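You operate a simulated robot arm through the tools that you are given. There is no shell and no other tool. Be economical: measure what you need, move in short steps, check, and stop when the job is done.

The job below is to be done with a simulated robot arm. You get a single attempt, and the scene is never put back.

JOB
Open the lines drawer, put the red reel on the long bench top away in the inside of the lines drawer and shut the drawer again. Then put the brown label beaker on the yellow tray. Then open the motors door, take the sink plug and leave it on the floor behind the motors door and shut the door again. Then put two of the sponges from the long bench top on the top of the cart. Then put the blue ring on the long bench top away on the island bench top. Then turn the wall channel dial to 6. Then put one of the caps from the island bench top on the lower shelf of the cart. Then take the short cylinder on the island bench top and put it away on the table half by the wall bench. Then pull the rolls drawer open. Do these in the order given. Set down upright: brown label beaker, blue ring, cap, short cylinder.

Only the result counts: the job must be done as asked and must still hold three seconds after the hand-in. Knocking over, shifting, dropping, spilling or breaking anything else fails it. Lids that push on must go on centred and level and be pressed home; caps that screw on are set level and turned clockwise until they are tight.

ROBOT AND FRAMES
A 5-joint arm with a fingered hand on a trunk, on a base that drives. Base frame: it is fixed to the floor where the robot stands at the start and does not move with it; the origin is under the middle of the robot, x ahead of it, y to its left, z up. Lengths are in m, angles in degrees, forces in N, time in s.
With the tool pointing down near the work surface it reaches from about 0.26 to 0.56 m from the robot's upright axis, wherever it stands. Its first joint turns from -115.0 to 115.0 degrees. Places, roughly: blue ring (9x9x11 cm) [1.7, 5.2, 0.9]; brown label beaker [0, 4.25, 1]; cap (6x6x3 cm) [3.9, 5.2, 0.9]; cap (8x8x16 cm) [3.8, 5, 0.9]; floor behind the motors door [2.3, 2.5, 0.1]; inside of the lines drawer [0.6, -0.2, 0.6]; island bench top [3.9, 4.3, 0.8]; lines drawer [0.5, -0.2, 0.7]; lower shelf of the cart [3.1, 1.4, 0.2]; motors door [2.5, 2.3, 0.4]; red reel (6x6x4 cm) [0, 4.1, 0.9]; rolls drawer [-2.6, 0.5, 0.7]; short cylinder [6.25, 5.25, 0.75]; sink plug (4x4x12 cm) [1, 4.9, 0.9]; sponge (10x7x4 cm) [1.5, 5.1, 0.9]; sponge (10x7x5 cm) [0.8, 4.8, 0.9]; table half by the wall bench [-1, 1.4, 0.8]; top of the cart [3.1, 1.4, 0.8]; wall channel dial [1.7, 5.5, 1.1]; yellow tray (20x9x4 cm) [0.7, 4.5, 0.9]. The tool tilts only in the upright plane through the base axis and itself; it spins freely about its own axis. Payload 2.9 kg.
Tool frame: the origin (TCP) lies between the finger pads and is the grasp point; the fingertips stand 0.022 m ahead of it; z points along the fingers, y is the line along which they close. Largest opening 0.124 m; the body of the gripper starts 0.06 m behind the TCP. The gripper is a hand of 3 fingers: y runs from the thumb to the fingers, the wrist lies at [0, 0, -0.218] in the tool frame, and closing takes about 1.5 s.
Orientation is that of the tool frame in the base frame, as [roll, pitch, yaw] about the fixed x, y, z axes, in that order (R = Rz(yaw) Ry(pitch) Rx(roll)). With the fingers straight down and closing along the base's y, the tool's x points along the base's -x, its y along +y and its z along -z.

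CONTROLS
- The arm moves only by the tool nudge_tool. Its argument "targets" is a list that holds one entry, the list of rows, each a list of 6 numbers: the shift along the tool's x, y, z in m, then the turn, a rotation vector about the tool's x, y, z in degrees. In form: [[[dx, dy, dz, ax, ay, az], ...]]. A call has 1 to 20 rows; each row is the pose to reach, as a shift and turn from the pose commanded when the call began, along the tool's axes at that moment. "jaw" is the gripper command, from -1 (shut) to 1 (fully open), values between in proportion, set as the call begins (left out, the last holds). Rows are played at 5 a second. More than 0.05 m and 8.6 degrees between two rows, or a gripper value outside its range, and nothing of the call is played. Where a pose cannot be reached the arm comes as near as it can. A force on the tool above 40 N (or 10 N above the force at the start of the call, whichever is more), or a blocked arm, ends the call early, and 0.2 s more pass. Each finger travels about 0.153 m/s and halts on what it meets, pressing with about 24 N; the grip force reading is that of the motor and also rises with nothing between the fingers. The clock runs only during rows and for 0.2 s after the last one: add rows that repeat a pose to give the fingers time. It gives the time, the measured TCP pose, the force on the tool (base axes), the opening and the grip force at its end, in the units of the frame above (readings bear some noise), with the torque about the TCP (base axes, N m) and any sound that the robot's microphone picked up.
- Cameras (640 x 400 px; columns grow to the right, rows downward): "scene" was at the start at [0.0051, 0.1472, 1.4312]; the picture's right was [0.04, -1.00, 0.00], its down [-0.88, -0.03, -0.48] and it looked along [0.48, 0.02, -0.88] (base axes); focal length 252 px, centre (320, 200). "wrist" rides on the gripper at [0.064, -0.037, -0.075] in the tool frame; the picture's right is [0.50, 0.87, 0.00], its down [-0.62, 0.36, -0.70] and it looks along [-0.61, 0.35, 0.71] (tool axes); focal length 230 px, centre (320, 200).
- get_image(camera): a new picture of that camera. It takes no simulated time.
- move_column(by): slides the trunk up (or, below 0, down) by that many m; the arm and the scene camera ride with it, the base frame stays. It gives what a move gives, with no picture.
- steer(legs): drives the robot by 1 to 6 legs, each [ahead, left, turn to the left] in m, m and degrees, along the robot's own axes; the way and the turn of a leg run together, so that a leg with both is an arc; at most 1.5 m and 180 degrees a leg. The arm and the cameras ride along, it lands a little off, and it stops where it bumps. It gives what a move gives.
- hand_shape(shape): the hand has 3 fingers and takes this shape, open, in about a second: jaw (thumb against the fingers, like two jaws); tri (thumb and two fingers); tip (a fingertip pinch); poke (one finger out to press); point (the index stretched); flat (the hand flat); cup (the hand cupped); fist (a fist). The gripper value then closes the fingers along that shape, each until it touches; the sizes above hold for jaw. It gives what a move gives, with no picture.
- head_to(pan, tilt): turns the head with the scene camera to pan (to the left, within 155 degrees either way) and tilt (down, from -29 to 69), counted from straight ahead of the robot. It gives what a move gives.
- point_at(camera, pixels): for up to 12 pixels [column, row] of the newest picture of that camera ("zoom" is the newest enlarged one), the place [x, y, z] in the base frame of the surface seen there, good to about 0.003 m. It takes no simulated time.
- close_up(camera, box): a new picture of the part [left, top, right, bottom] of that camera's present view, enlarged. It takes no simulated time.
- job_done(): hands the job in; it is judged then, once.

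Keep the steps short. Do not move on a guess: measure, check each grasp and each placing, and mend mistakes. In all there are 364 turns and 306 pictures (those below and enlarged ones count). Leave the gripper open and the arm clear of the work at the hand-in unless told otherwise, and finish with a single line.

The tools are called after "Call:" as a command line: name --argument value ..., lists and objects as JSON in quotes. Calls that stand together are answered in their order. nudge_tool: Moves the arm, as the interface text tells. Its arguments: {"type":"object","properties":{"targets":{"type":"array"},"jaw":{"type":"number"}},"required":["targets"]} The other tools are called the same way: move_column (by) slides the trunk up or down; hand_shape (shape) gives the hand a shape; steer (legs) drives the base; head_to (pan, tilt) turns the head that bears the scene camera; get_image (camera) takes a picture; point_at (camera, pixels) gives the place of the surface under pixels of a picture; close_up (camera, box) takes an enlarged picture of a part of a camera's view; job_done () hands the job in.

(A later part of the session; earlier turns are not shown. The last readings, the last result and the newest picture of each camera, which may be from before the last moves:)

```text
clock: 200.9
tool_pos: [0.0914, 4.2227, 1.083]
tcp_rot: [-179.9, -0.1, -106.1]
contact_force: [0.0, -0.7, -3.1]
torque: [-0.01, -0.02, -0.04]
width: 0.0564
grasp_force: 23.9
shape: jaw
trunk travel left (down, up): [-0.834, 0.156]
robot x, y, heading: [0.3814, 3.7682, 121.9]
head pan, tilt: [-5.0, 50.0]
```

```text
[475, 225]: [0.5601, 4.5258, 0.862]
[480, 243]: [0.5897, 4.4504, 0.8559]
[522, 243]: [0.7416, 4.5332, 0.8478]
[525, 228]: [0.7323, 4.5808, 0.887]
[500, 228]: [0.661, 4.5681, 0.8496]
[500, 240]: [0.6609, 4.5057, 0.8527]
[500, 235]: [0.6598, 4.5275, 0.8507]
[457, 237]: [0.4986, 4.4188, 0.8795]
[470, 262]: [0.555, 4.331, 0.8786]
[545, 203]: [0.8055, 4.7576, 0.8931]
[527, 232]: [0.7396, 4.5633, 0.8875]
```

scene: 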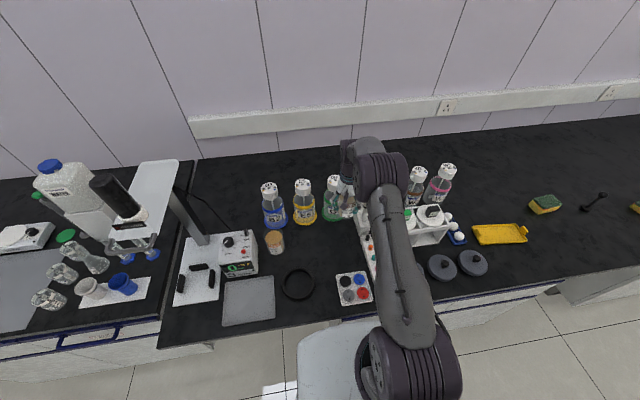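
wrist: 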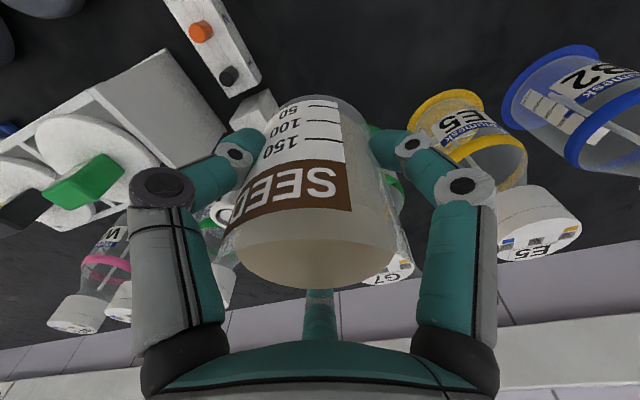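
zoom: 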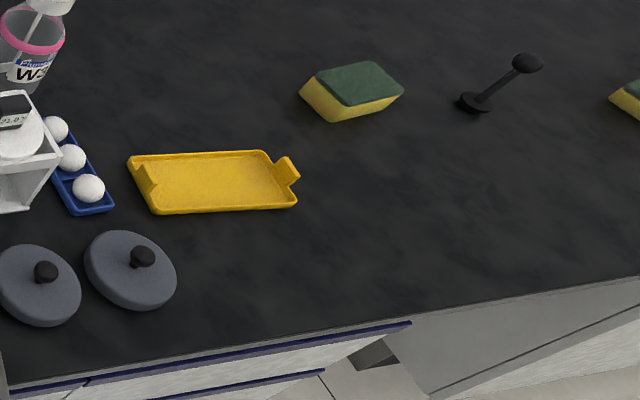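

Tray centre ≈(0.652,4.530), floor z 0.8515. I back off, shift right 0.64 and come forward.

Call:
steer --legs '[[-0.45, 0, 0], [0, 0, 3.4], [0, -0.64, 0], [0.33, 0, 0]]'

Call:
head_to --pan 0 --tilt 50

Call:
get_image --camera "scene"

Call:
get_image --camera "wrist"

```text
clock: 209.0
tool_pos: [0.6615, 4.4666, 1.0836]
tcp_rot: [-180.0, -0.2, -103.6]
contact_force: [0.5, -0.4, -2.8]
torque: [-0.03, 0.0, 0.01]
width: 0.0564
grasp_force: 24.2
shape: jaw
trunk travel left (down, up): [-0.834, 0.156]
robot x, y, heading: [0.969, 4.026, 124.2]
head pan, tilt: [-5.0, 50.0]
```

```text
clock: 209.7
tool_pos: [0.6609, 4.4675, 1.0817]
tcp_rot: [-179.9, -0.1, -103.6]
contact_force: [-0.1, 0.6, -3.2]
torque: [0.0, 0.01, 0.0]
width: 0.0565
grasp_force: 24.2
shape: jaw
trunk travel left (down, up): [-0.834, 0.156]
robot x, y, heading: [0.9675, 4.0239, 124.6]
head pan, tilt: [0.0, 50.0]
```

```text
244 pictures are left
```

scene: 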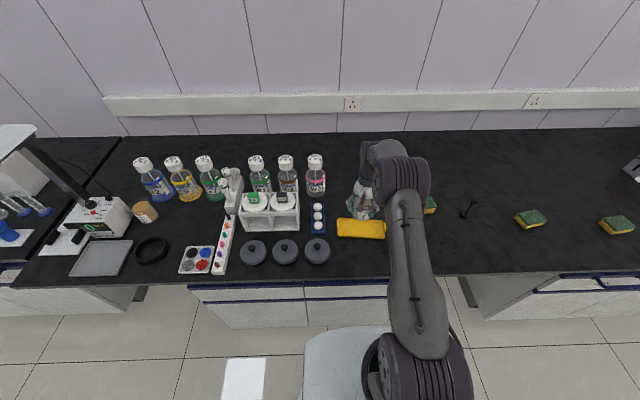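

```text
243 pictures are left
```

wrist: 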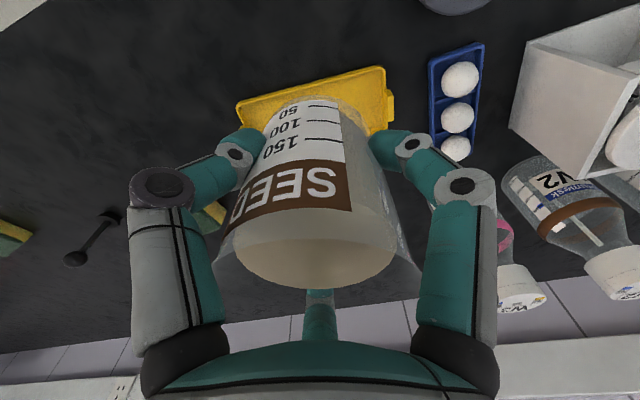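

Call:
close_up --camera "scene" --box '[310, 170, 450, 270]'

Call:
point_at --camera "wrist" --pixels '[[240, 103], [385, 70], [388, 125], [260, 110], [330, 85], [375, 90], [380, 120], [393, 105]]'

Call:
point_at --camera "scene" --pixels '[[338, 219], [338, 237], [385, 239], [386, 221], [345, 228], [360, 228], [378, 228], [360, 236]]'

```text
4.00 times, centred on (380, 220) of scene
```

zoom: 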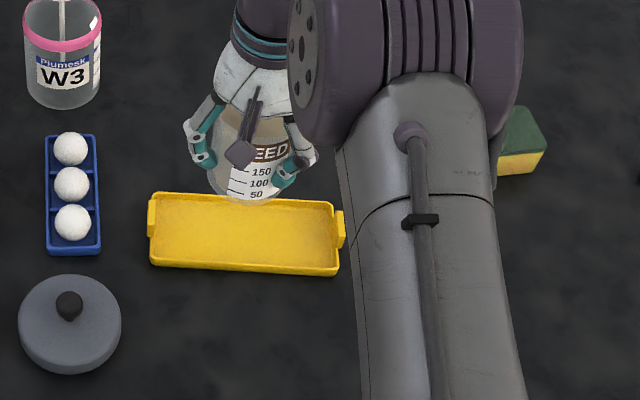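

```text
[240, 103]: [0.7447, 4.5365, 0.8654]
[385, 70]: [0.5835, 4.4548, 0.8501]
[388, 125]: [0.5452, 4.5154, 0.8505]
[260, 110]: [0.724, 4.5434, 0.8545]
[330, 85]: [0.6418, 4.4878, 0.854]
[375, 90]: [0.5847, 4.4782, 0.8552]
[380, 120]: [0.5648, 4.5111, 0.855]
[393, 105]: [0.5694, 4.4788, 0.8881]
```

```text
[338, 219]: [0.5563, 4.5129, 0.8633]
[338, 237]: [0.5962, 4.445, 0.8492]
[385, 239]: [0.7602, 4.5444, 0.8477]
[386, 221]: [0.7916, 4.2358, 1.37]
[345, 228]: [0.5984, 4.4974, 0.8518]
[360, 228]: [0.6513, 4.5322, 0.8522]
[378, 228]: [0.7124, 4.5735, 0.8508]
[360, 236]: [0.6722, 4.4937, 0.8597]
```

Tray centre ≈(0.658,4.529). I shift 0.052 ahead, 0.032 right, then lower.

Call:
steer --legs '[[0.052, -0.032, 0]]'

Call:
move_column --by -0.12

Call:
close_up --camera "scene" --box '[310, 200, 450, 300]'

Call:
get_image --camera "wrist"

```text
clock: 210.7
tool_pos: [0.6602, 4.5272, 1.0829]
tcp_rot: [-179.9, -0.1, -103.6]
contact_force: [-0.3, 0.4, -3.1]
torque: [0.0, 0.0, 0.0]
width: 0.0564
grasp_force: 23.9
shape: jaw
trunk travel left (down, up): [-0.834, 0.156]
robot x, y, heading: [0.9679, 4.0865, 124.4]
head pan, tilt: [0.0, 50.0]
```

```text
clock: 212.2
tool_pos: [0.6591, 4.5287, 0.962]
tcp_rot: [-179.9, 0.0, -103.7]
contact_force: [0.3, 0.3, -3.2]
torque: [0.01, 0.0, -0.01]
width: 0.0564
grasp_force: 23.8
shape: jaw
trunk travel left (down, up): [-0.714, 0.276]
robot x, y, heading: [0.9694, 4.0861, 124.3]
head pan, tilt: [0.0, 50.0]
```

```text
4.00 times, centred on (380, 250) of scene
```

zoom: 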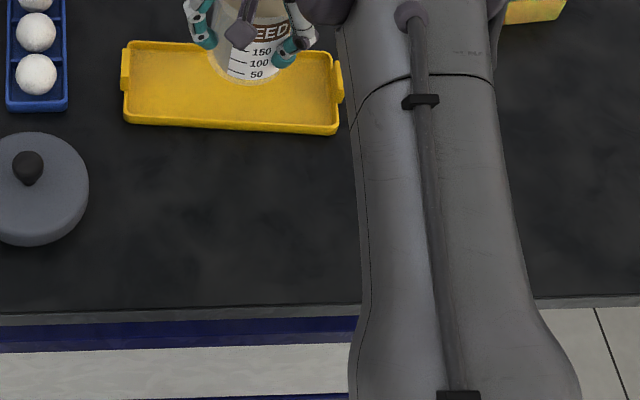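

```text
240 pictures are left
```

wrist: 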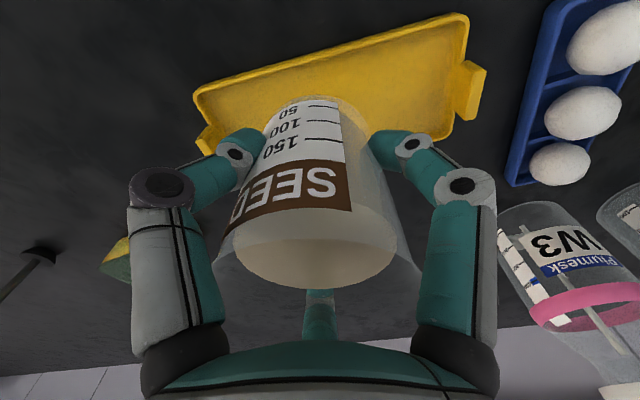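

Well lined up. I lower to just above the tray floor, then feel for contact.

Call:
move_column --by -0.048

Call:
nudge_tool --targets '[[[0, 0, 0.003, 0, 0, 0], [0, 0, 0.006, 0, 0, 0], [0, 0, 0.006, 0, 0, 0]]]'

Call:
get_image --camera "wrist"

Call:
close_up --camera "scene" --box '[310, 200, 450, 300]'

```text
clock: 213.1
tool_pos: [0.659, 4.5276, 0.9148]
tcp_rot: [-179.8, -0.1, -103.7]
contact_force: [0.3, 0.1, -3.9]
torque: [-0.02, 0.0, 0.03]
width: 0.0563
grasp_force: 24.1
shape: jaw
trunk travel left (down, up): [-0.666, 0.324]
robot x, y, heading: [0.9666, 4.0863, 124.4]
head pan, tilt: [0.0, 50.0]
```

```text
clock: 213.8
tool_pos: [0.6604, 4.5274, 0.909]
tcp_rot: [-179.8, 0.0, -103.6]
contact_force: [0.2, 0.2, -3.9]
torque: [-0.05, 0.02, 0.01]
width: 0.0565
grasp_force: 24.3
shape: jaw
trunk travel left (down, up): [-0.666, 0.324]
robot x, y, heading: [0.968, 4.0841, 124.3]
head pan, tilt: [0.0, 50.0]
```

```text
239 pictures are left
```

wrist: 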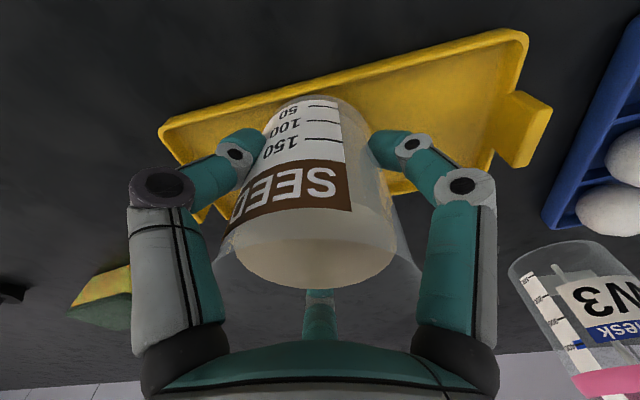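

```text
4.00 times, centred on (380, 250) of scene
```

zoom: 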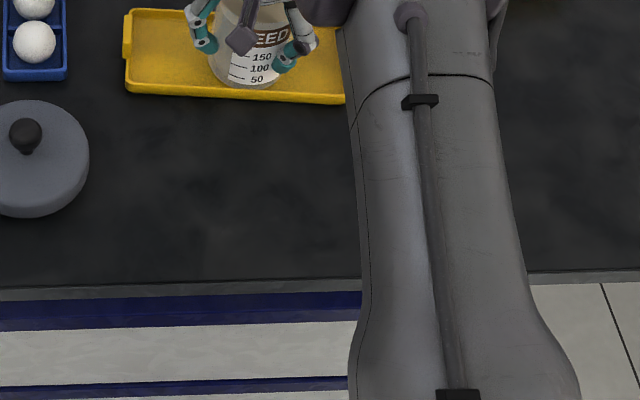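

I nudge 4 mm backwards and go down a few mm until the weight is taken.

Call:
nudge_tool --targets '[[[-0.003, 0.003, 0, 0, 0, 0], [-0.003, 0.003, 0.002, 0, 0, 0], [-0.003, 0.003, 0.004, 0, 0, 0]]]'

Call:
nudge_tool --targets '[[[0, 0, 0.002, 0, 0, 0], [0, 0, 0.002, 0, 0, 0]]]'

```text
clock: 214.7
tool_pos: [0.6589, 4.5323, 0.9065]
tcp_rot: [179.9, 0.1, -103.6]
contact_force: [-1.0, 1.9, 10.8]
torque: [-0.16, -0.12, 0.06]
width: 0.0562
grasp_force: 24.4
shape: jaw
trunk travel left (down, up): [-0.666, 0.324]
robot x, y, heading: [0.9681, 4.0857, 124.4]
head pan, tilt: [0.0, 50.0]
```

```text
clock: 215.2
tool_pos: [0.6591, 4.5297, 0.9066]
tcp_rot: [179.8, 0.2, -103.6]
contact_force: [-4.5, 7.4, 29.1]
torque: [-0.21, -0.25, 0.04]
width: 0.0568
grasp_force: 23.6
shape: jaw
trunk travel left (down, up): [-0.666, 0.324]
robot x, y, heading: [0.9667, 4.0868, 124.8]
head pan, tilt: [0.0, 50.0]
```

It's on the tray (29 N); I relieve 3 mm, release by opening to the previous width and lift.

Call:
nudge_tool --targets '[[[0, 0, -0.003, 0, 0, 0], [0, 0, -0.003, 0, 0, 0]]]'

Call:
nudge_tool --targets '[[[0, 0, 0, 0, 0, 0], [0, 0, 0, 0, 0, 0], [0, 0, 0, 0, 0, 0], [0, 0, 0, 0, 0, 0], [0, 0, 0, 0, 0, 0]]]' --jaw 0.6

Call:
move_column --by 0.18

Call:
get_image --camera "wrist"

Call:
get_image --camera "scene"

```text
clock: 215.8
tool_pos: [0.6587, 4.53, 0.9059]
tcp_rot: [180.0, 0.0, -103.7]
contact_force: [0.1, 4.8, 16.7]
torque: [-0.07, -0.13, 0.07]
width: 0.0568
grasp_force: 24.1
shape: jaw
trunk travel left (down, up): [-0.666, 0.324]
robot x, y, heading: [0.9667, 4.0899, 124.5]
head pan, tilt: [0.0, 50.0]
```

```text
clock: 217.1
tool_pos: [0.6571, 4.5307, 0.9059]
tcp_rot: [-179.9, -0.2, -103.5]
contact_force: [0.4, 0.4, 0.2]
torque: [-0.01, 0.01, 0.01]
width: 0.099
grasp_force: 0.0
shape: jaw
trunk travel left (down, up): [-0.666, 0.324]
robot x, y, heading: [0.9703, 4.0864, 124.3]
head pan, tilt: [0.0, 50.0]
```

```text
clock: 219.1
tool_pos: [0.6565, 4.5305, 1.0859]
tcp_rot: [-179.9, -0.1, -103.5]
contact_force: [0.3, -0.6, 0.9]
torque: [0.03, 0.02, 0.01]
width: 0.099
grasp_force: 0.0
shape: jaw
trunk travel left (down, up): [-0.846, 0.144]
robot x, y, heading: [0.9635, 4.0859, 124.2]
head pan, tilt: [0.0, 50.0]
```

```text
237 pictures are left
```

wrist: 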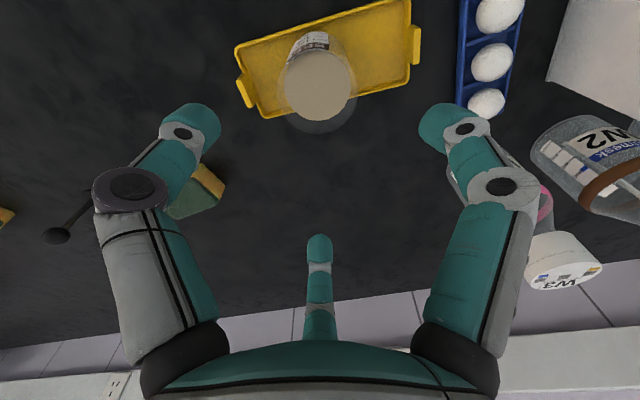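

```text
236 pictures are left
```

scene: 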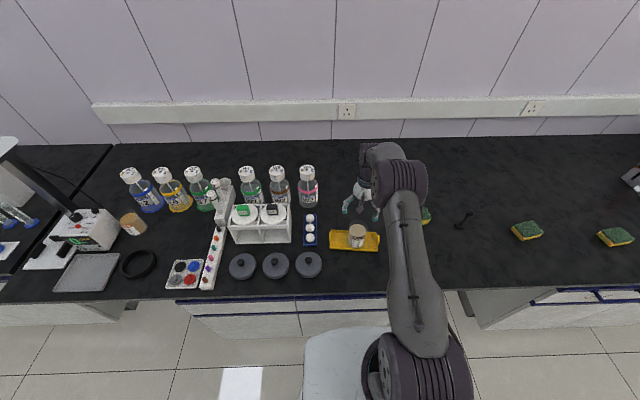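

The beaker stands upright in the tray. Next the motors door: I drive back around the island's left end to the other aisle.

Call:
steer --legs '[[-0.4, 0, 1], [0, 1.0, 0], [0, 1.0, 0], [-1.5, 0, 0], [-0.6, 0, 0], [0, 0, -90]]'

Call:
head_to --pan 0 --tilt 25

Call:
get_image --camera "scene"

```text
clock: 245.2
tool_pos: [1.1796, 1.1225, 1.0848]
tcp_rot: [-179.8, -0.1, 166.6]
contact_force: [0.1, -0.3, -0.1]
torque: [0.03, 0.02, 0.0]
width: 0.0991
grasp_force: 0.0
shape: jaw
trunk travel left (down, up): [-0.846, 0.144]
robot x, y, heading: [0.7372, 0.8067, 34.6]
head pan, tilt: [0.0, 50.0]
```

```text
clock: 246.1
tool_pos: [1.1778, 1.123, 1.085]
tcp_rot: [-180.0, -0.2, 166.6]
contact_force: [-0.5, -0.2, 1.0]
torque: [0.01, 0.02, 0.01]
width: 0.099
grasp_force: 0.0
shape: jaw
trunk travel left (down, up): [-0.846, 0.144]
robot x, y, heading: [0.7366, 0.8079, 35.0]
head pan, tilt: [0.0, 25.0]
```

```text
235 pictures are left
```

scene: 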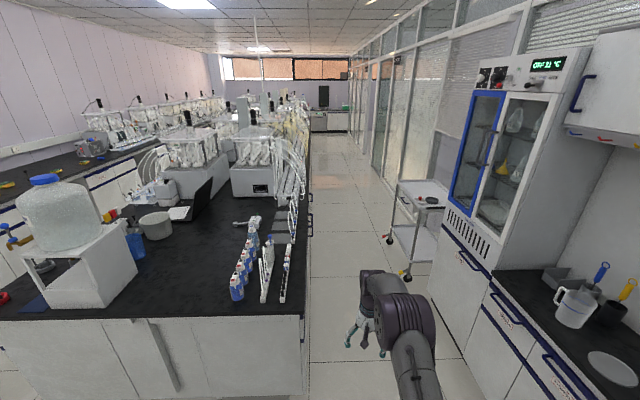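

I measure the aisle: island corner, bench fronts, cart.

Call:
point_at --camera "scene" --pixels '[[303, 312], [305, 380], [432, 292], [446, 222], [495, 285], [398, 200], [405, 278], [388, 240], [310, 230], [308, 190], [310, 300], [470, 370]]'

Call:
close_up --camera "scene" --box '[260, 140, 460, 320]'

```text
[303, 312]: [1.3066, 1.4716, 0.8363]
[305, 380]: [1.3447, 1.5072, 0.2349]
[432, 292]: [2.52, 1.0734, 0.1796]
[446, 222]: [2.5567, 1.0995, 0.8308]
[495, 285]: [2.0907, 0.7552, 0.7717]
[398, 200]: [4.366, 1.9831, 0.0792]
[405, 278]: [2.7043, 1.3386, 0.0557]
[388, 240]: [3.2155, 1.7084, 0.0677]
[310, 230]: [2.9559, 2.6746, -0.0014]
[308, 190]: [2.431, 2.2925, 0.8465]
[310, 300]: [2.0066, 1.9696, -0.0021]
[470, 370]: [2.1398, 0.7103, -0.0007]
```

```text
2.22 times, centred on (360, 230) of scene
```

zoom: 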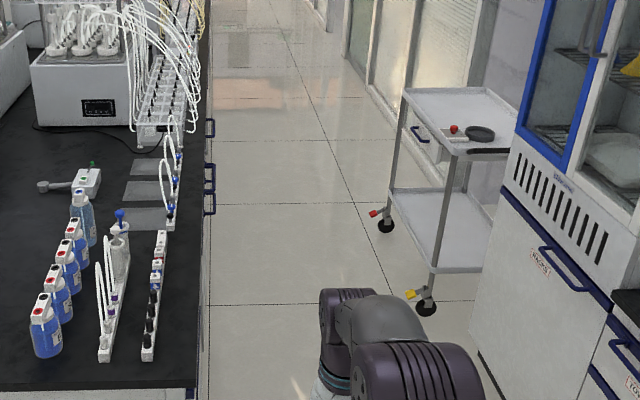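

The aisle spans n≈-0.59 (benches; cart at -0.47) to 0.445 (island). I drive in along n≈0 and look at the island's doors.

Call:
steer --legs '[[0, -0.27, 0.5], [1.1, 0, 0]]'

Call:
head_to --pan 50 --tilt 45

Call:
get_image --camera "scene"

```text
clock: 247.9
tool_pos: [1.3167, 0.9463, 1.0866]
tcp_rot: [179.9, -0.1, 168.9]
contact_force: [-0.4, 0.3, 0.4]
torque: [0.05, 0.0, 0.02]
width: 0.0989
grasp_force: 0.0
shape: jaw
trunk travel left (down, up): [-0.846, 0.144]
robot x, y, heading: [0.886, 0.6231, 36.7]
head pan, tilt: [0.0, 25.0]
stopped in leg 1: the robot was blocked; the commanded pose is now the measured one
```

```text
clock: 249.1
tool_pos: [1.317, 0.9489, 1.0857]
tcp_rot: [-179.9, -0.1, 168.9]
contact_force: [-0.3, 0.2, -1.0]
torque: [0.02, 0.0, -0.04]
width: 0.099
grasp_force: 0.1
shape: jaw
trunk travel left (down, up): [-0.846, 0.144]
robot x, y, heading: [0.8843, 0.6168, 37.0]
head pan, tilt: [50.0, 45.0]
```

```text
233 pictures are left
```

scene: 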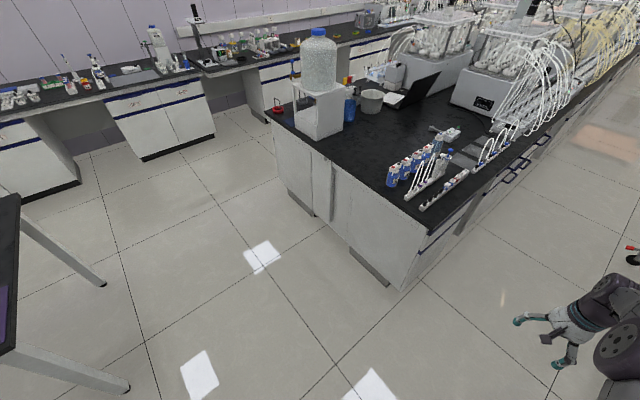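

Something blocked me on the right – I look there (gas cylinder?).

Call:
head_to --pan -80 --tilt 50

Call:
get_image --camera "scene"

```text
clock: 251.2
tool_pos: [1.3173, 0.9499, 1.0841]
tcp_rot: [-179.9, -0.1, 168.9]
contact_force: [0.9, 0.1, 0.4]
torque: [-0.02, 0.0, 0.01]
width: 0.0992
grasp_force: 0.0
shape: jaw
trunk travel left (down, up): [-0.846, 0.144]
robot x, y, heading: [0.8871, 0.6248, 37.2]
head pan, tilt: [-80.0, 50.0]
```

```text
232 pictures are left
```

scene: 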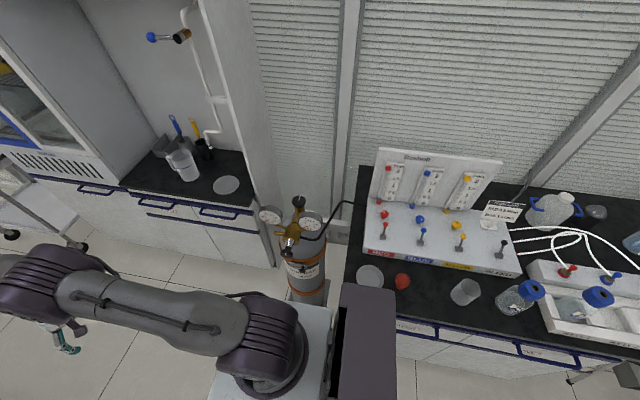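

Only the base met the bench corner; nothing moved. I steer left first, then along the aisle.

Call:
steer --legs '[[0, 0.1, -2], [0.45, 0, 0], [0, -0.15, 0], [1.0, 0, 0]]'

Call:
head_to --pan 50 --tilt 45

Call:
get_image --camera "scene"

```text
clock: 260.5
tool_pos: [2.5649, 1.6899, 1.086]
tcp_rot: [-179.9, -0.1, 164.7]
contact_force: [0.0, -0.1, -0.1]
torque: [0.02, 0.02, 0.03]
width: 0.0991
grasp_force: 0.0
shape: jaw
trunk travel left (down, up): [-0.846, 0.144]
robot x, y, heading: [2.1115, 1.3957, 32.7]
head pan, tilt: [-80.0, 50.0]
```

```text
clock: 262.6
tool_pos: [2.5641, 1.69, 1.0858]
tcp_rot: [-179.9, -0.1, 164.6]
contact_force: [0.7, -0.1, -0.2]
torque: [0.01, 0.04, 0.05]
width: 0.0989
grasp_force: 0.1
shape: jaw
trunk travel left (down, up): [-0.846, 0.144]
robot x, y, heading: [2.1076, 1.3899, 32.6]
head pan, tilt: [50.0, 45.0]
```

```text
231 pictures are left
```

scene: 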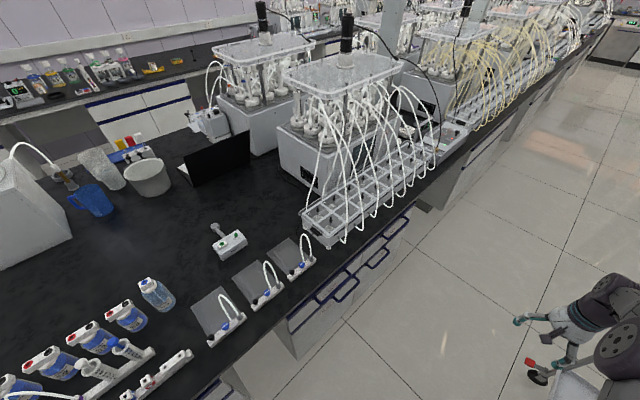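

Call:
head_to --pan 28 --tilt 48

Call:
get_image --camera "scene"

Call:
close_up --camera "scene" --box '[100, 60, 420, 260]'

```text
clock: 263.4
tool_pos: [2.5646, 1.6899, 1.085]
tcp_rot: [-179.9, 0.0, 164.5]
contact_force: [-0.3, 0.3, 0.5]
torque: [0.01, -0.03, 0.0]
width: 0.0991
grasp_force: 0.0
shape: jaw
trunk travel left (down, up): [-0.846, 0.144]
robot x, y, heading: [2.1103, 1.3947, 32.8]
head pan, tilt: [28.0, 48.0]
```

```text
230 pictures are left
```

scene: 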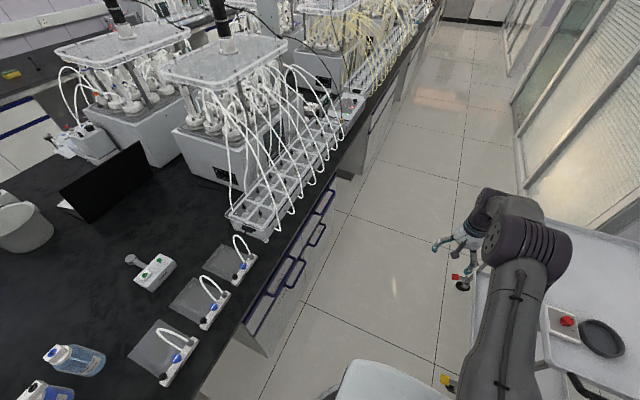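

```text
2.00 times, centred on (260, 160) of scene
```

zoom: 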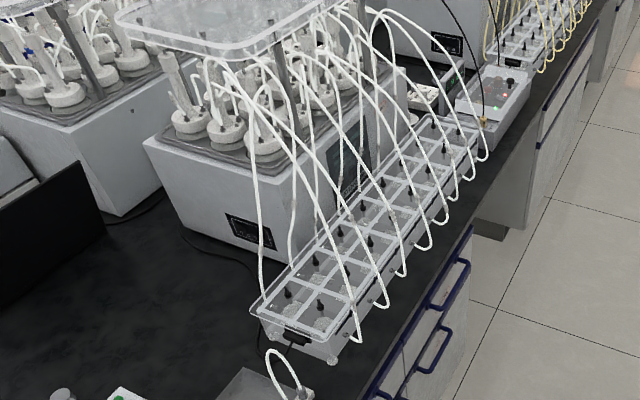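

Call:
point_at --camera "scene" --pixels '[[270, 292], [302, 263], [278, 275], [308, 242], [325, 225], [335, 192], [253, 330], [345, 175], [370, 130], [300, 300], [380, 100]]'

```text
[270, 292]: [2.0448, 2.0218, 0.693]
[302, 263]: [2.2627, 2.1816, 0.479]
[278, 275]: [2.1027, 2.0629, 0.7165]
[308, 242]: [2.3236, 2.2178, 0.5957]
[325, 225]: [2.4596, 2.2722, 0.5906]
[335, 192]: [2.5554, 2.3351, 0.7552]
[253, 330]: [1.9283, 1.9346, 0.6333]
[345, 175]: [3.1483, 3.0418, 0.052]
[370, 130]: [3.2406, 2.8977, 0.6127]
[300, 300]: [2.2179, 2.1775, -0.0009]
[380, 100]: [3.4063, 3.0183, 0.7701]
```

I fold the arm in (radius ~0.33) and restore its spin so I can turn in the aisle.

Call:
nudge_tool --targets '[[[0.025, -0.027, 0, 0, 0, -8], [0.05, -0.055, 0, 0, 0, -16], [0.073, -0.082, 0, 0, 0, -24], [0.098, -0.109, 0, 0, 0, -32], [0.122, -0.137, 0, 0, 0, -40], [0.147, -0.164, 0, 0, 0, -48]]]' --jaw 1

Call:
steer --legs '[[0, 0, 3], [0.5, 0, 0], [0, 0, 90]]'

Call:
head_to --pan -20 --tilt 60

Call:
get_image --camera "scene"

```text
clock: 264.8
tool_pos: [2.3767, 1.5687, 1.089]
tcp_rot: [179.9, 0.1, -147.2]
contact_force: [0.5, -0.3, -0.1]
torque: [0.01, -0.06, 0.03]
width: 0.1239
grasp_force: 0.1
shape: jaw
trunk travel left (down, up): [-0.846, 0.144]
robot x, y, heading: [2.1143, 1.3919, 32.8]
head pan, tilt: [28.0, 48.0]
```

```text
clock: 272.0
tool_pos: [2.3355, 1.9479, 1.0889]
tcp_rot: [-180.0, -0.1, -55.3]
contact_force: [-1.0, 0.2, -0.6]
torque: [-0.01, 0.0, -0.01]
width: 0.1239
grasp_force: 0.0
shape: jaw
trunk travel left (down, up): [-0.846, 0.144]
robot x, y, heading: [2.5264, 1.6877, 124.8]
head pan, tilt: [28.0, 48.0]
```

```text
clock: 273.2
tool_pos: [2.3368, 1.9469, 1.0889]
tcp_rot: [-179.9, -0.1, -55.4]
contact_force: [-0.4, 0.0, 0.5]
torque: [-0.01, 0.04, 0.03]
width: 0.124
grasp_force: 0.0
shape: jaw
trunk travel left (down, up): [-0.846, 0.144]
robot x, y, heading: [2.5201, 1.6869, 124.8]
head pan, tilt: [-20.0, 60.0]
```

```text
228 pictures are left
```

scene: 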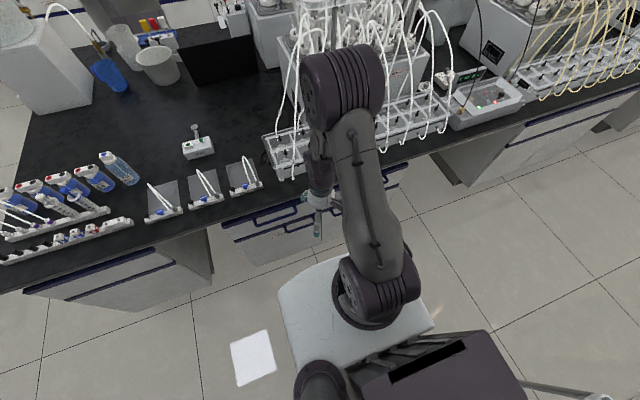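

I lower the trunk by 0.4 m to view the front from lower.

Call:
move_column --by -0.4

Call:
head_to --pan -20 --tilt 50

Call:
get_image --camera "scene"

Call:
get_image --camera "wrist"

```text
clock: 277.0
tool_pos: [2.336, 1.9475, 0.6893]
tcp_rot: [180.0, -0.2, -55.4]
contact_force: [-0.2, -0.3, 0.3]
torque: [-0.03, -0.03, 0.01]
width: 0.1237
grasp_force: 0.0
shape: jaw
trunk travel left (down, up): [-0.446, 0.544]
robot x, y, heading: [2.5201, 1.6866, 125.0]
head pan, tilt: [-20.0, 60.0]
```

```text
clock: 277.7
tool_pos: [2.3365, 1.9472, 0.6886]
tcp_rot: [-180.0, -0.2, -55.3]
contact_force: [-0.6, 0.3, 0.2]
torque: [0.02, 0.0, -0.03]
width: 0.1237
grasp_force: 0.0
shape: jaw
trunk travel left (down, up): [-0.446, 0.544]
robot x, y, heading: [2.5207, 1.6884, 125.0]
head pan, tilt: [-20.0, 50.0]
```

```text
227 pictures are left
```

scene: 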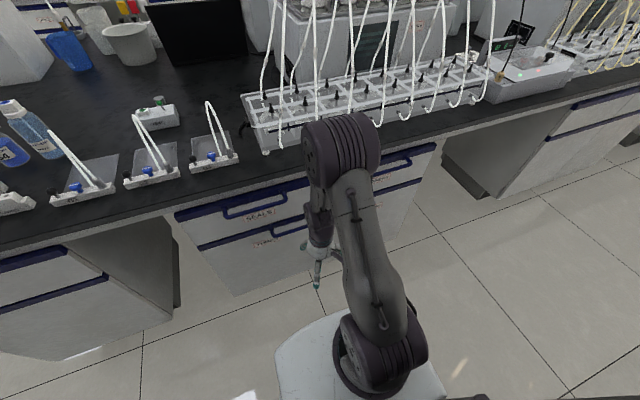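

```text
226 pictures are left
```

wrist: 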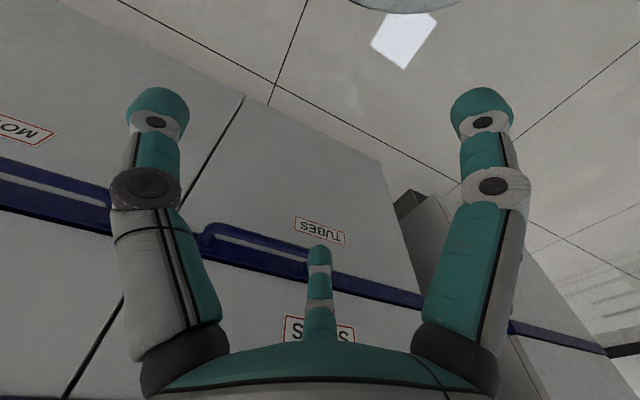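

The wrist sees TUBES door and, right of it, "MO…" – the MOTORS door. I move right by 0.3 m for a better view.

Call:
steer --legs '[[-0.05, -0.3, 0]]'

Call:
get_image --camera "wrist"

Call:
head_to --pan 10 --tilt 55

Call:
get_image --camera "scene"

```text
clock: 279.8
tool_pos: [2.6121, 2.0769, 0.6879]
tcp_rot: [-180.0, 0.0, -55.5]
contact_force: [0.0, 0.3, 0.6]
torque: [0.02, -0.01, -0.01]
width: 0.1238
grasp_force: 0.2
shape: jaw
trunk travel left (down, up): [-0.446, 0.544]
robot x, y, heading: [2.7956, 1.816, 124.7]
head pan, tilt: [-20.0, 50.0]
```

```text
225 pictures are left
```

wrist: 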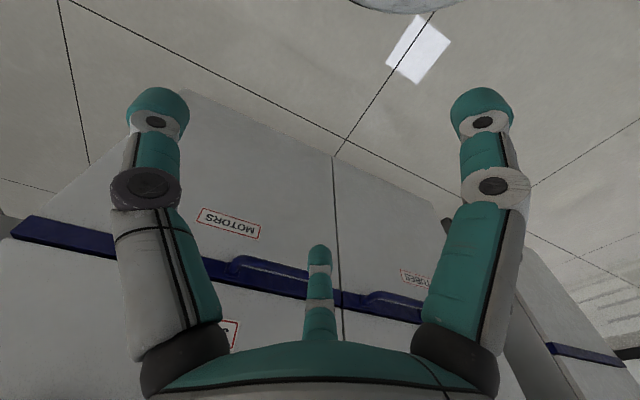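

```text
clock: 280.7
tool_pos: [2.6112, 2.0772, 0.689]
tcp_rot: [180.0, -0.1, -55.5]
contact_force: [-0.3, 0.2, 0.1]
torque: [-0.01, 0.01, 0.01]
width: 0.1239
grasp_force: 0.0
shape: jaw
trunk travel left (down, up): [-0.446, 0.544]
robot x, y, heading: [2.7991, 1.8181, 124.4]
head pan, tilt: [10.0, 55.0]
```

```text
224 pictures are left
```

scene: 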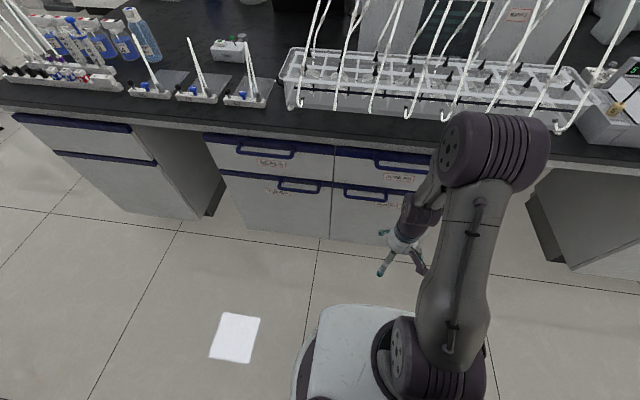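

Both lower doors meet in the middle; MOTORS has its bar near the middle, so the hinge is on its right. I measure.

Call:
point_at --camera "scene" --pixels '[[347, 191], [365, 196], [385, 196], [347, 184], [332, 190], [365, 184], [335, 230], [218, 175], [380, 163], [410, 166]]'

Call:
point_at --camera "wrist" --pixels '[[335, 157], [192, 95], [235, 265], [300, 280], [270, 290], [20, 225], [230, 222], [330, 250], [232, 258], [270, 270]]'

Call:
close_up --camera "scene" --box '[200, 130, 440, 260]'

```text
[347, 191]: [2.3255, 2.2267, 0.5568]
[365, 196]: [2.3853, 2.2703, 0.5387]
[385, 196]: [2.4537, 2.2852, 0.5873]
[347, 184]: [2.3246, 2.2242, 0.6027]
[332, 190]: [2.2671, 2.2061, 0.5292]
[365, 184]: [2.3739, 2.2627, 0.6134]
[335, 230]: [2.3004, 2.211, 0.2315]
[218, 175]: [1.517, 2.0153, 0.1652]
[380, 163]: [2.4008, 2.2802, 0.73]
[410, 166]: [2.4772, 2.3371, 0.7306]
```

```text
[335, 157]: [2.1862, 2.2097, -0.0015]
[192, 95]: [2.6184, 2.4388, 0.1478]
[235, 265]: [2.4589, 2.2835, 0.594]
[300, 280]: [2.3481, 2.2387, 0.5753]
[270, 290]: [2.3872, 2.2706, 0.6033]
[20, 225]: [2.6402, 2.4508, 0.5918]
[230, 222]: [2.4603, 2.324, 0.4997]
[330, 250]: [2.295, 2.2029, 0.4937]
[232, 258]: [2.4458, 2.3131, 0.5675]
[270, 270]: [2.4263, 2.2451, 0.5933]
```

```text
2.67 times, centred on (320, 195) of scene
```

zoom: 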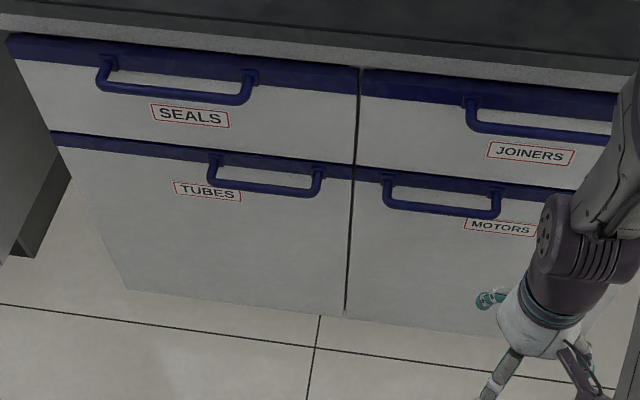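

The MOTORS bar is at z≈0.59, u≈3.18–3.31, hinge on the right (u≈3.57). I go left to a free spot, face along the aisle, and prepare the horizontal grip there.

Call:
steer --legs '[[0.03, 0.6, 0], [0, 0, -90]]'

Call:
nudge_tool --targets '[[[-0.035, 0, -0.035, 0, 0, 0], [-0.07, 0, -0.07, 0, 0, 0], [-0.105, 0, -0.105, 0, 0, 0], [-0.14, 0, -0.14, 0, 0, 0], [-0.175, 0, -0.175, 0, 0, 0], [-0.19, 0, -0.187, 0, 0, 0]]]'

Call:
nudge_tool --targets '[[[0, 0, 0, 0, -8, 0], [0, 0, 0, 0, -16, 0], [0, 0, 0, 0, -24, 0], [0, 0, 0, 0, -32, 0], [0, 0, 0, 0, -40, 0], [0, 0, 0, 0, -48, 0], [0, 0, 0, 0, -56, 0], [0, 0, 0, 0, -64, 0], [0, 0, 0, 0, -72, 0], [0, 0, 0, 0, -80, 0], [0, 0, 0, 0, -88, 0]]]'

```text
clock: 288.0
tool_pos: [2.5339, 1.6761, 0.6885]
tcp_rot: [-179.9, -0.1, -145.5]
contact_force: [-0.3, -0.7, 0.6]
torque: [0.02, -0.02, 0.0]
width: 0.1238
grasp_force: 0.1
shape: jaw
trunk travel left (down, up): [-0.446, 0.544]
robot x, y, heading: [2.2729, 1.487, 34.7]
head pan, tilt: [10.0, 55.0]
```

```text
clock: 289.4
tool_pos: [2.692, 1.7874, 0.8737]
tcp_rot: [179.9, -0.1, -145.5]
contact_force: [0.6, -0.1, 0.6]
torque: [0.0, -0.02, 0.0]
width: 0.1238
grasp_force: 0.1
shape: jaw
trunk travel left (down, up): [-0.446, 0.544]
robot x, y, heading: [2.2706, 1.4899, 34.2]
head pan, tilt: [10.0, 55.0]
```

```text
clock: 291.8
tool_pos: [2.6911, 1.7818, 0.8744]
tcp_rot: [-179.9, 87.9, -145.1]
contact_force: [-0.5, -0.3, -0.5]
torque: [-0.01, 0.02, 0.01]
width: 0.1237
grasp_force: 0.1
shape: jaw
out of reach, approached as far as the arm can: row 10
trunk travel left (down, up): [-0.446, 0.544]
robot x, y, heading: [2.2728, 1.4896, 34.7]
head pan, tilt: [10.0, 55.0]
```

Now spin 89°, narrow the jaw, lower to z≈0.59, turn to face the bar obliquely (65° to the front) and strafe beside it.

Call:
nudge_tool --targets '[[[0, 0, 0, 0, 0, 8.2], [0, 0, 0, 0, 0, 16.4], [0, 0, 0, 0, 0, 24.6], [0, 0, 0, 0, 0, 32.8], [0, 0, 0, 0, 0, 41], [0, 0, 0, 0, 0, 49], [0, 0, 0, 0, 0, 57], [0, 0, 0, 0, 0, 65], [0, 0, 0, 0, 0, 73], [0, 0, 0, 0, 0, 81], [0, 0, 0, 0, 0, 89]]]' --jaw 0.1

Call:
move_column --by -0.284

Call:
steer --legs '[[0, -0.03, 0], [0, 0, 65.6]]'

Call:
head_to --pan -10 --tilt 45

Call:
get_image --camera "scene"

```text
clock: 294.2
tool_pos: [2.6912, 1.7835, 0.8747]
tcp_rot: [92.1, 0.8, 125.0]
contact_force: [-0.6, -0.8, 0.6]
torque: [0.04, 0.01, 0.03]
width: 0.0689
grasp_force: 0.0
shape: jaw
trunk travel left (down, up): [-0.446, 0.544]
robot x, y, heading: [2.2744, 1.4924, 34.9]
head pan, tilt: [10.0, 55.0]
```

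```text
clock: 297.1
tool_pos: [2.6909, 1.7836, 0.5912]
tcp_rot: [92.1, 1.0, 125.0]
contact_force: [0.2, 0.3, 0.1]
torque: [-0.02, 0.0, -0.01]
width: 0.069
grasp_force: 0.1
shape: jaw
trunk travel left (down, up): [-0.162, 0.828]
robot x, y, heading: [2.2726, 1.4914, 34.8]
head pan, tilt: [10.0, 55.0]
```

```text
clock: 300.8
tool_pos: [2.1934, 1.9673, 0.5912]
tcp_rot: [92.1, 1.0, -169.0]
contact_force: [1.3, 0.5, 0.4]
torque: [-0.02, 0.03, 0.0]
width: 0.0691
grasp_force: 0.1
shape: jaw
trunk travel left (down, up): [-0.162, 0.828]
robot x, y, heading: [2.2869, 1.468, 100.6]
head pan, tilt: [10.0, 55.0]
```

```text
clock: 301.6
tool_pos: [2.1942, 1.9664, 0.591]
tcp_rot: [92.1, 1.0, -169.1]
contact_force: [-0.5, -0.5, 0.1]
torque: [0.0, 0.01, -0.01]
width: 0.069
grasp_force: 0.0
shape: jaw
trunk travel left (down, up): [-0.162, 0.828]
robot x, y, heading: [2.2929, 1.4632, 100.9]
head pan, tilt: [-10.0, 45.0]
```

```text
222 pictures are left
```

scene: 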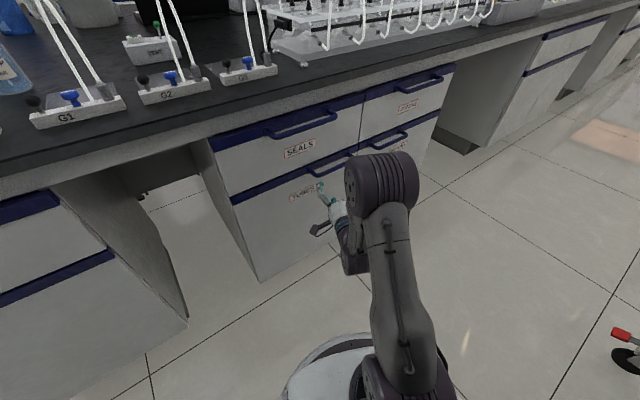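

I measure the MOTORS bar at (372..408, 133..152) in this picture.

Call:
close_up --camera "scene" --box '[280, 60, 480, 200]'

Call:
point_at --camera "zoom" --pixels '[[400, 213], [370, 235], [285, 300], [325, 285], [408, 205], [235, 282], [330, 240], [410, 255]]'

```text
2.86 times, centred on (380, 130) of scene
```

zoom: 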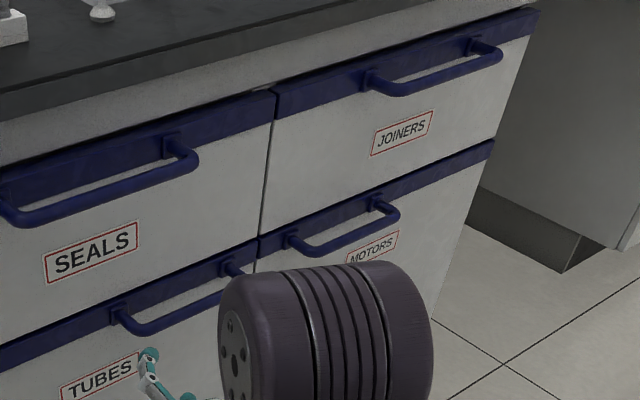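

```text
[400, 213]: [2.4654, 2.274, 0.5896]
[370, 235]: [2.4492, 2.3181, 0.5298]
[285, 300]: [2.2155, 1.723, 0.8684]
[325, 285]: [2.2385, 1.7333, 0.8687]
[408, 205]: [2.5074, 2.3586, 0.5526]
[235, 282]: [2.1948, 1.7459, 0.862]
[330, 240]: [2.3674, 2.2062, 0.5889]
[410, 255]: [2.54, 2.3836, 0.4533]
```

Bar centre ≈ u 3.253, n 0.431. I strafe along the front, check, then close in.

Call:
steer --legs '[[0.1326, -0.2925, 0]]'

Call:
get_image --camera "wrist"

```text
clock: 303.8
tool_pos: [2.4546, 2.1513, 0.5912]
tcp_rot: [92.2, 1.0, -168.6]
contact_force: [0.8, -0.2, -0.2]
torque: [0.05, 0.02, 0.0]
width: 0.0691
grasp_force: 0.1
shape: jaw
trunk travel left (down, up): [-0.162, 0.828]
robot x, y, heading: [2.5526, 1.6515, 101.4]
head pan, tilt: [-10.0, 45.0]
```

```text
220 pictures are left
```

wrist: 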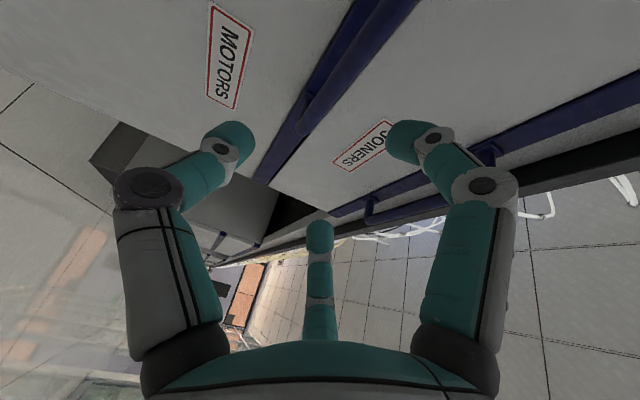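

The MOTORS bar lies ahead between the fingers. I close in.

Call:
steer --legs '[[0.077, 0.034, 0]]'

Call:
get_image --camera "wrist"

```text
clock: 304.9
tool_pos: [2.4038, 2.2186, 0.5909]
tcp_rot: [92.2, 0.9, -168.4]
contact_force: [0.1, -0.4, 0.9]
torque: [-0.05, 0.04, 0.02]
width: 0.0688
grasp_force: 0.0
shape: jaw
trunk travel left (down, up): [-0.162, 0.828]
robot x, y, heading: [2.5048, 1.7216, 101.2]
head pan, tilt: [-10.0, 45.0]
```

```text
219 pictures are left
```

wrist: 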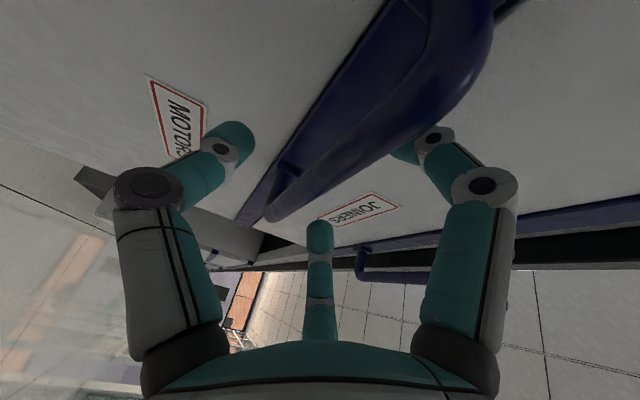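

Bar is between thumb and fingers. Close.

Call:
nudge_tool --targets '[[[0, 0, 0, 0, 0, 0], [0, 0, 0, 0, 0, 0], [0, 0, 0, 0, 0, 0], [0, 0, 0, 0, 0, 0], [0, 0, 0, 0, 0, 0], [0, 0, 0, 0, 0, 0], [0, 0, 0, 0, 0, 0]]]' --jaw -1

Call:
get_image --camera "wrist"

```text
clock: 306.4
tool_pos: [2.4035, 2.2207, 0.5901]
tcp_rot: [92.1, 1.1, -168.3]
contact_force: [-1.6, 1.6, -1.3]
torque: [-0.03, -0.01, 0.02]
width: 0.0068
grasp_force: 24.6
shape: jaw
trunk travel left (down, up): [-0.162, 0.828]
robot x, y, heading: [2.5051, 1.7216, 101.5]
head pan, tilt: [-10.0, 45.0]
```

```text
218 pictures are left
```

wrist: 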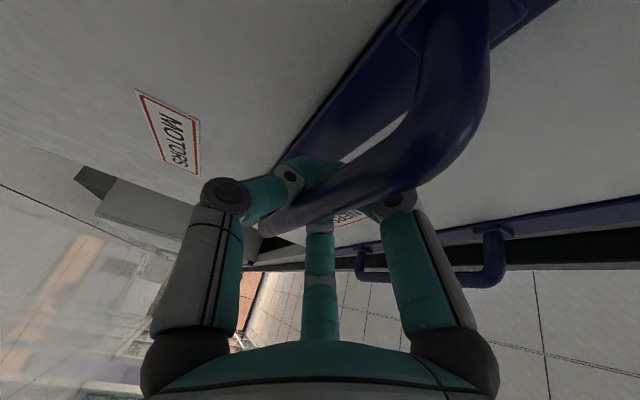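

Hooked. I pull along the door's arc in two small legs.

Call:
steer --legs '[[-0.045, -0.033, 0], [-0.039, -0.04, 0]]'

Call:
get_image --camera "scene"

```text
clock: 308.0
tool_pos: [2.4824, 2.1573, 0.5915]
tcp_rot: [92.1, 1.0, -168.3]
contact_force: [0.2, -0.4, 1.2]
torque: [0.0, 0.02, 0.0]
width: 0.0065
grasp_force: 23.6
shape: jaw
trunk travel left (down, up): [-0.162, 0.828]
robot x, y, heading: [2.5852, 1.6574, 101.2]
head pan, tilt: [-10.0, 45.0]
stopped in leg 2: the robot was blocked; the commanded pose is now the measured one
```

```text
217 pictures are left
```

scene: 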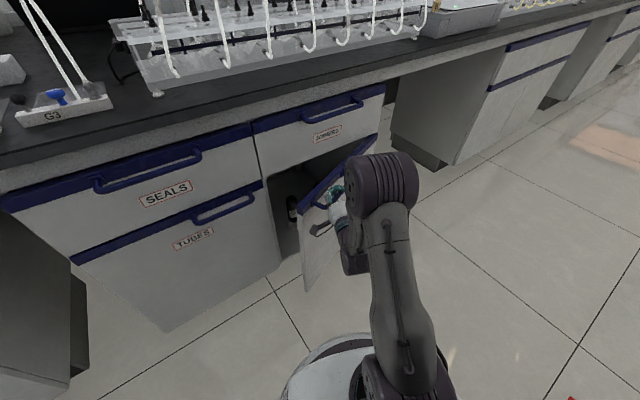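

Door is ~20° open. I was blocked at the end – check the cart behind me.

Call:
head_to --pan -120 --tilt 45

Call:
get_image --camera "scene"

```text
clock: 309.9
tool_pos: [2.4829, 2.159, 0.5915]
tcp_rot: [92.1, 0.9, -168.3]
contact_force: [0.4, 0.2, 0.6]
torque: [0.01, -0.03, -0.01]
width: 0.0061
grasp_force: 24.0
shape: jaw
trunk travel left (down, up): [-0.162, 0.828]
robot x, y, heading: [2.5867, 1.6586, 101.5]
head pan, tilt: [-120.0, 45.0]
```

```text
216 pictures are left
```

scene: 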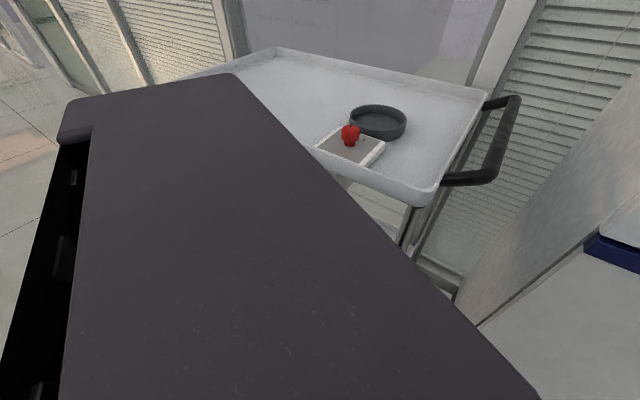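

Call:
point_at --camera "scene" --pixels '[[415, 204], [438, 190], [486, 92], [275, 50], [350, 140], [378, 120], [320, 80], [440, 120]]'

```text
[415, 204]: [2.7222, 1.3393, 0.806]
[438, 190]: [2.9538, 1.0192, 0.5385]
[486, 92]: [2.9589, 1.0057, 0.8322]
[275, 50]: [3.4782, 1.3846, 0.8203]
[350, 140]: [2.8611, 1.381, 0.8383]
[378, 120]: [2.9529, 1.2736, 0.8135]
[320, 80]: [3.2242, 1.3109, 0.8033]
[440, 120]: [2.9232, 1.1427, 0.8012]
```

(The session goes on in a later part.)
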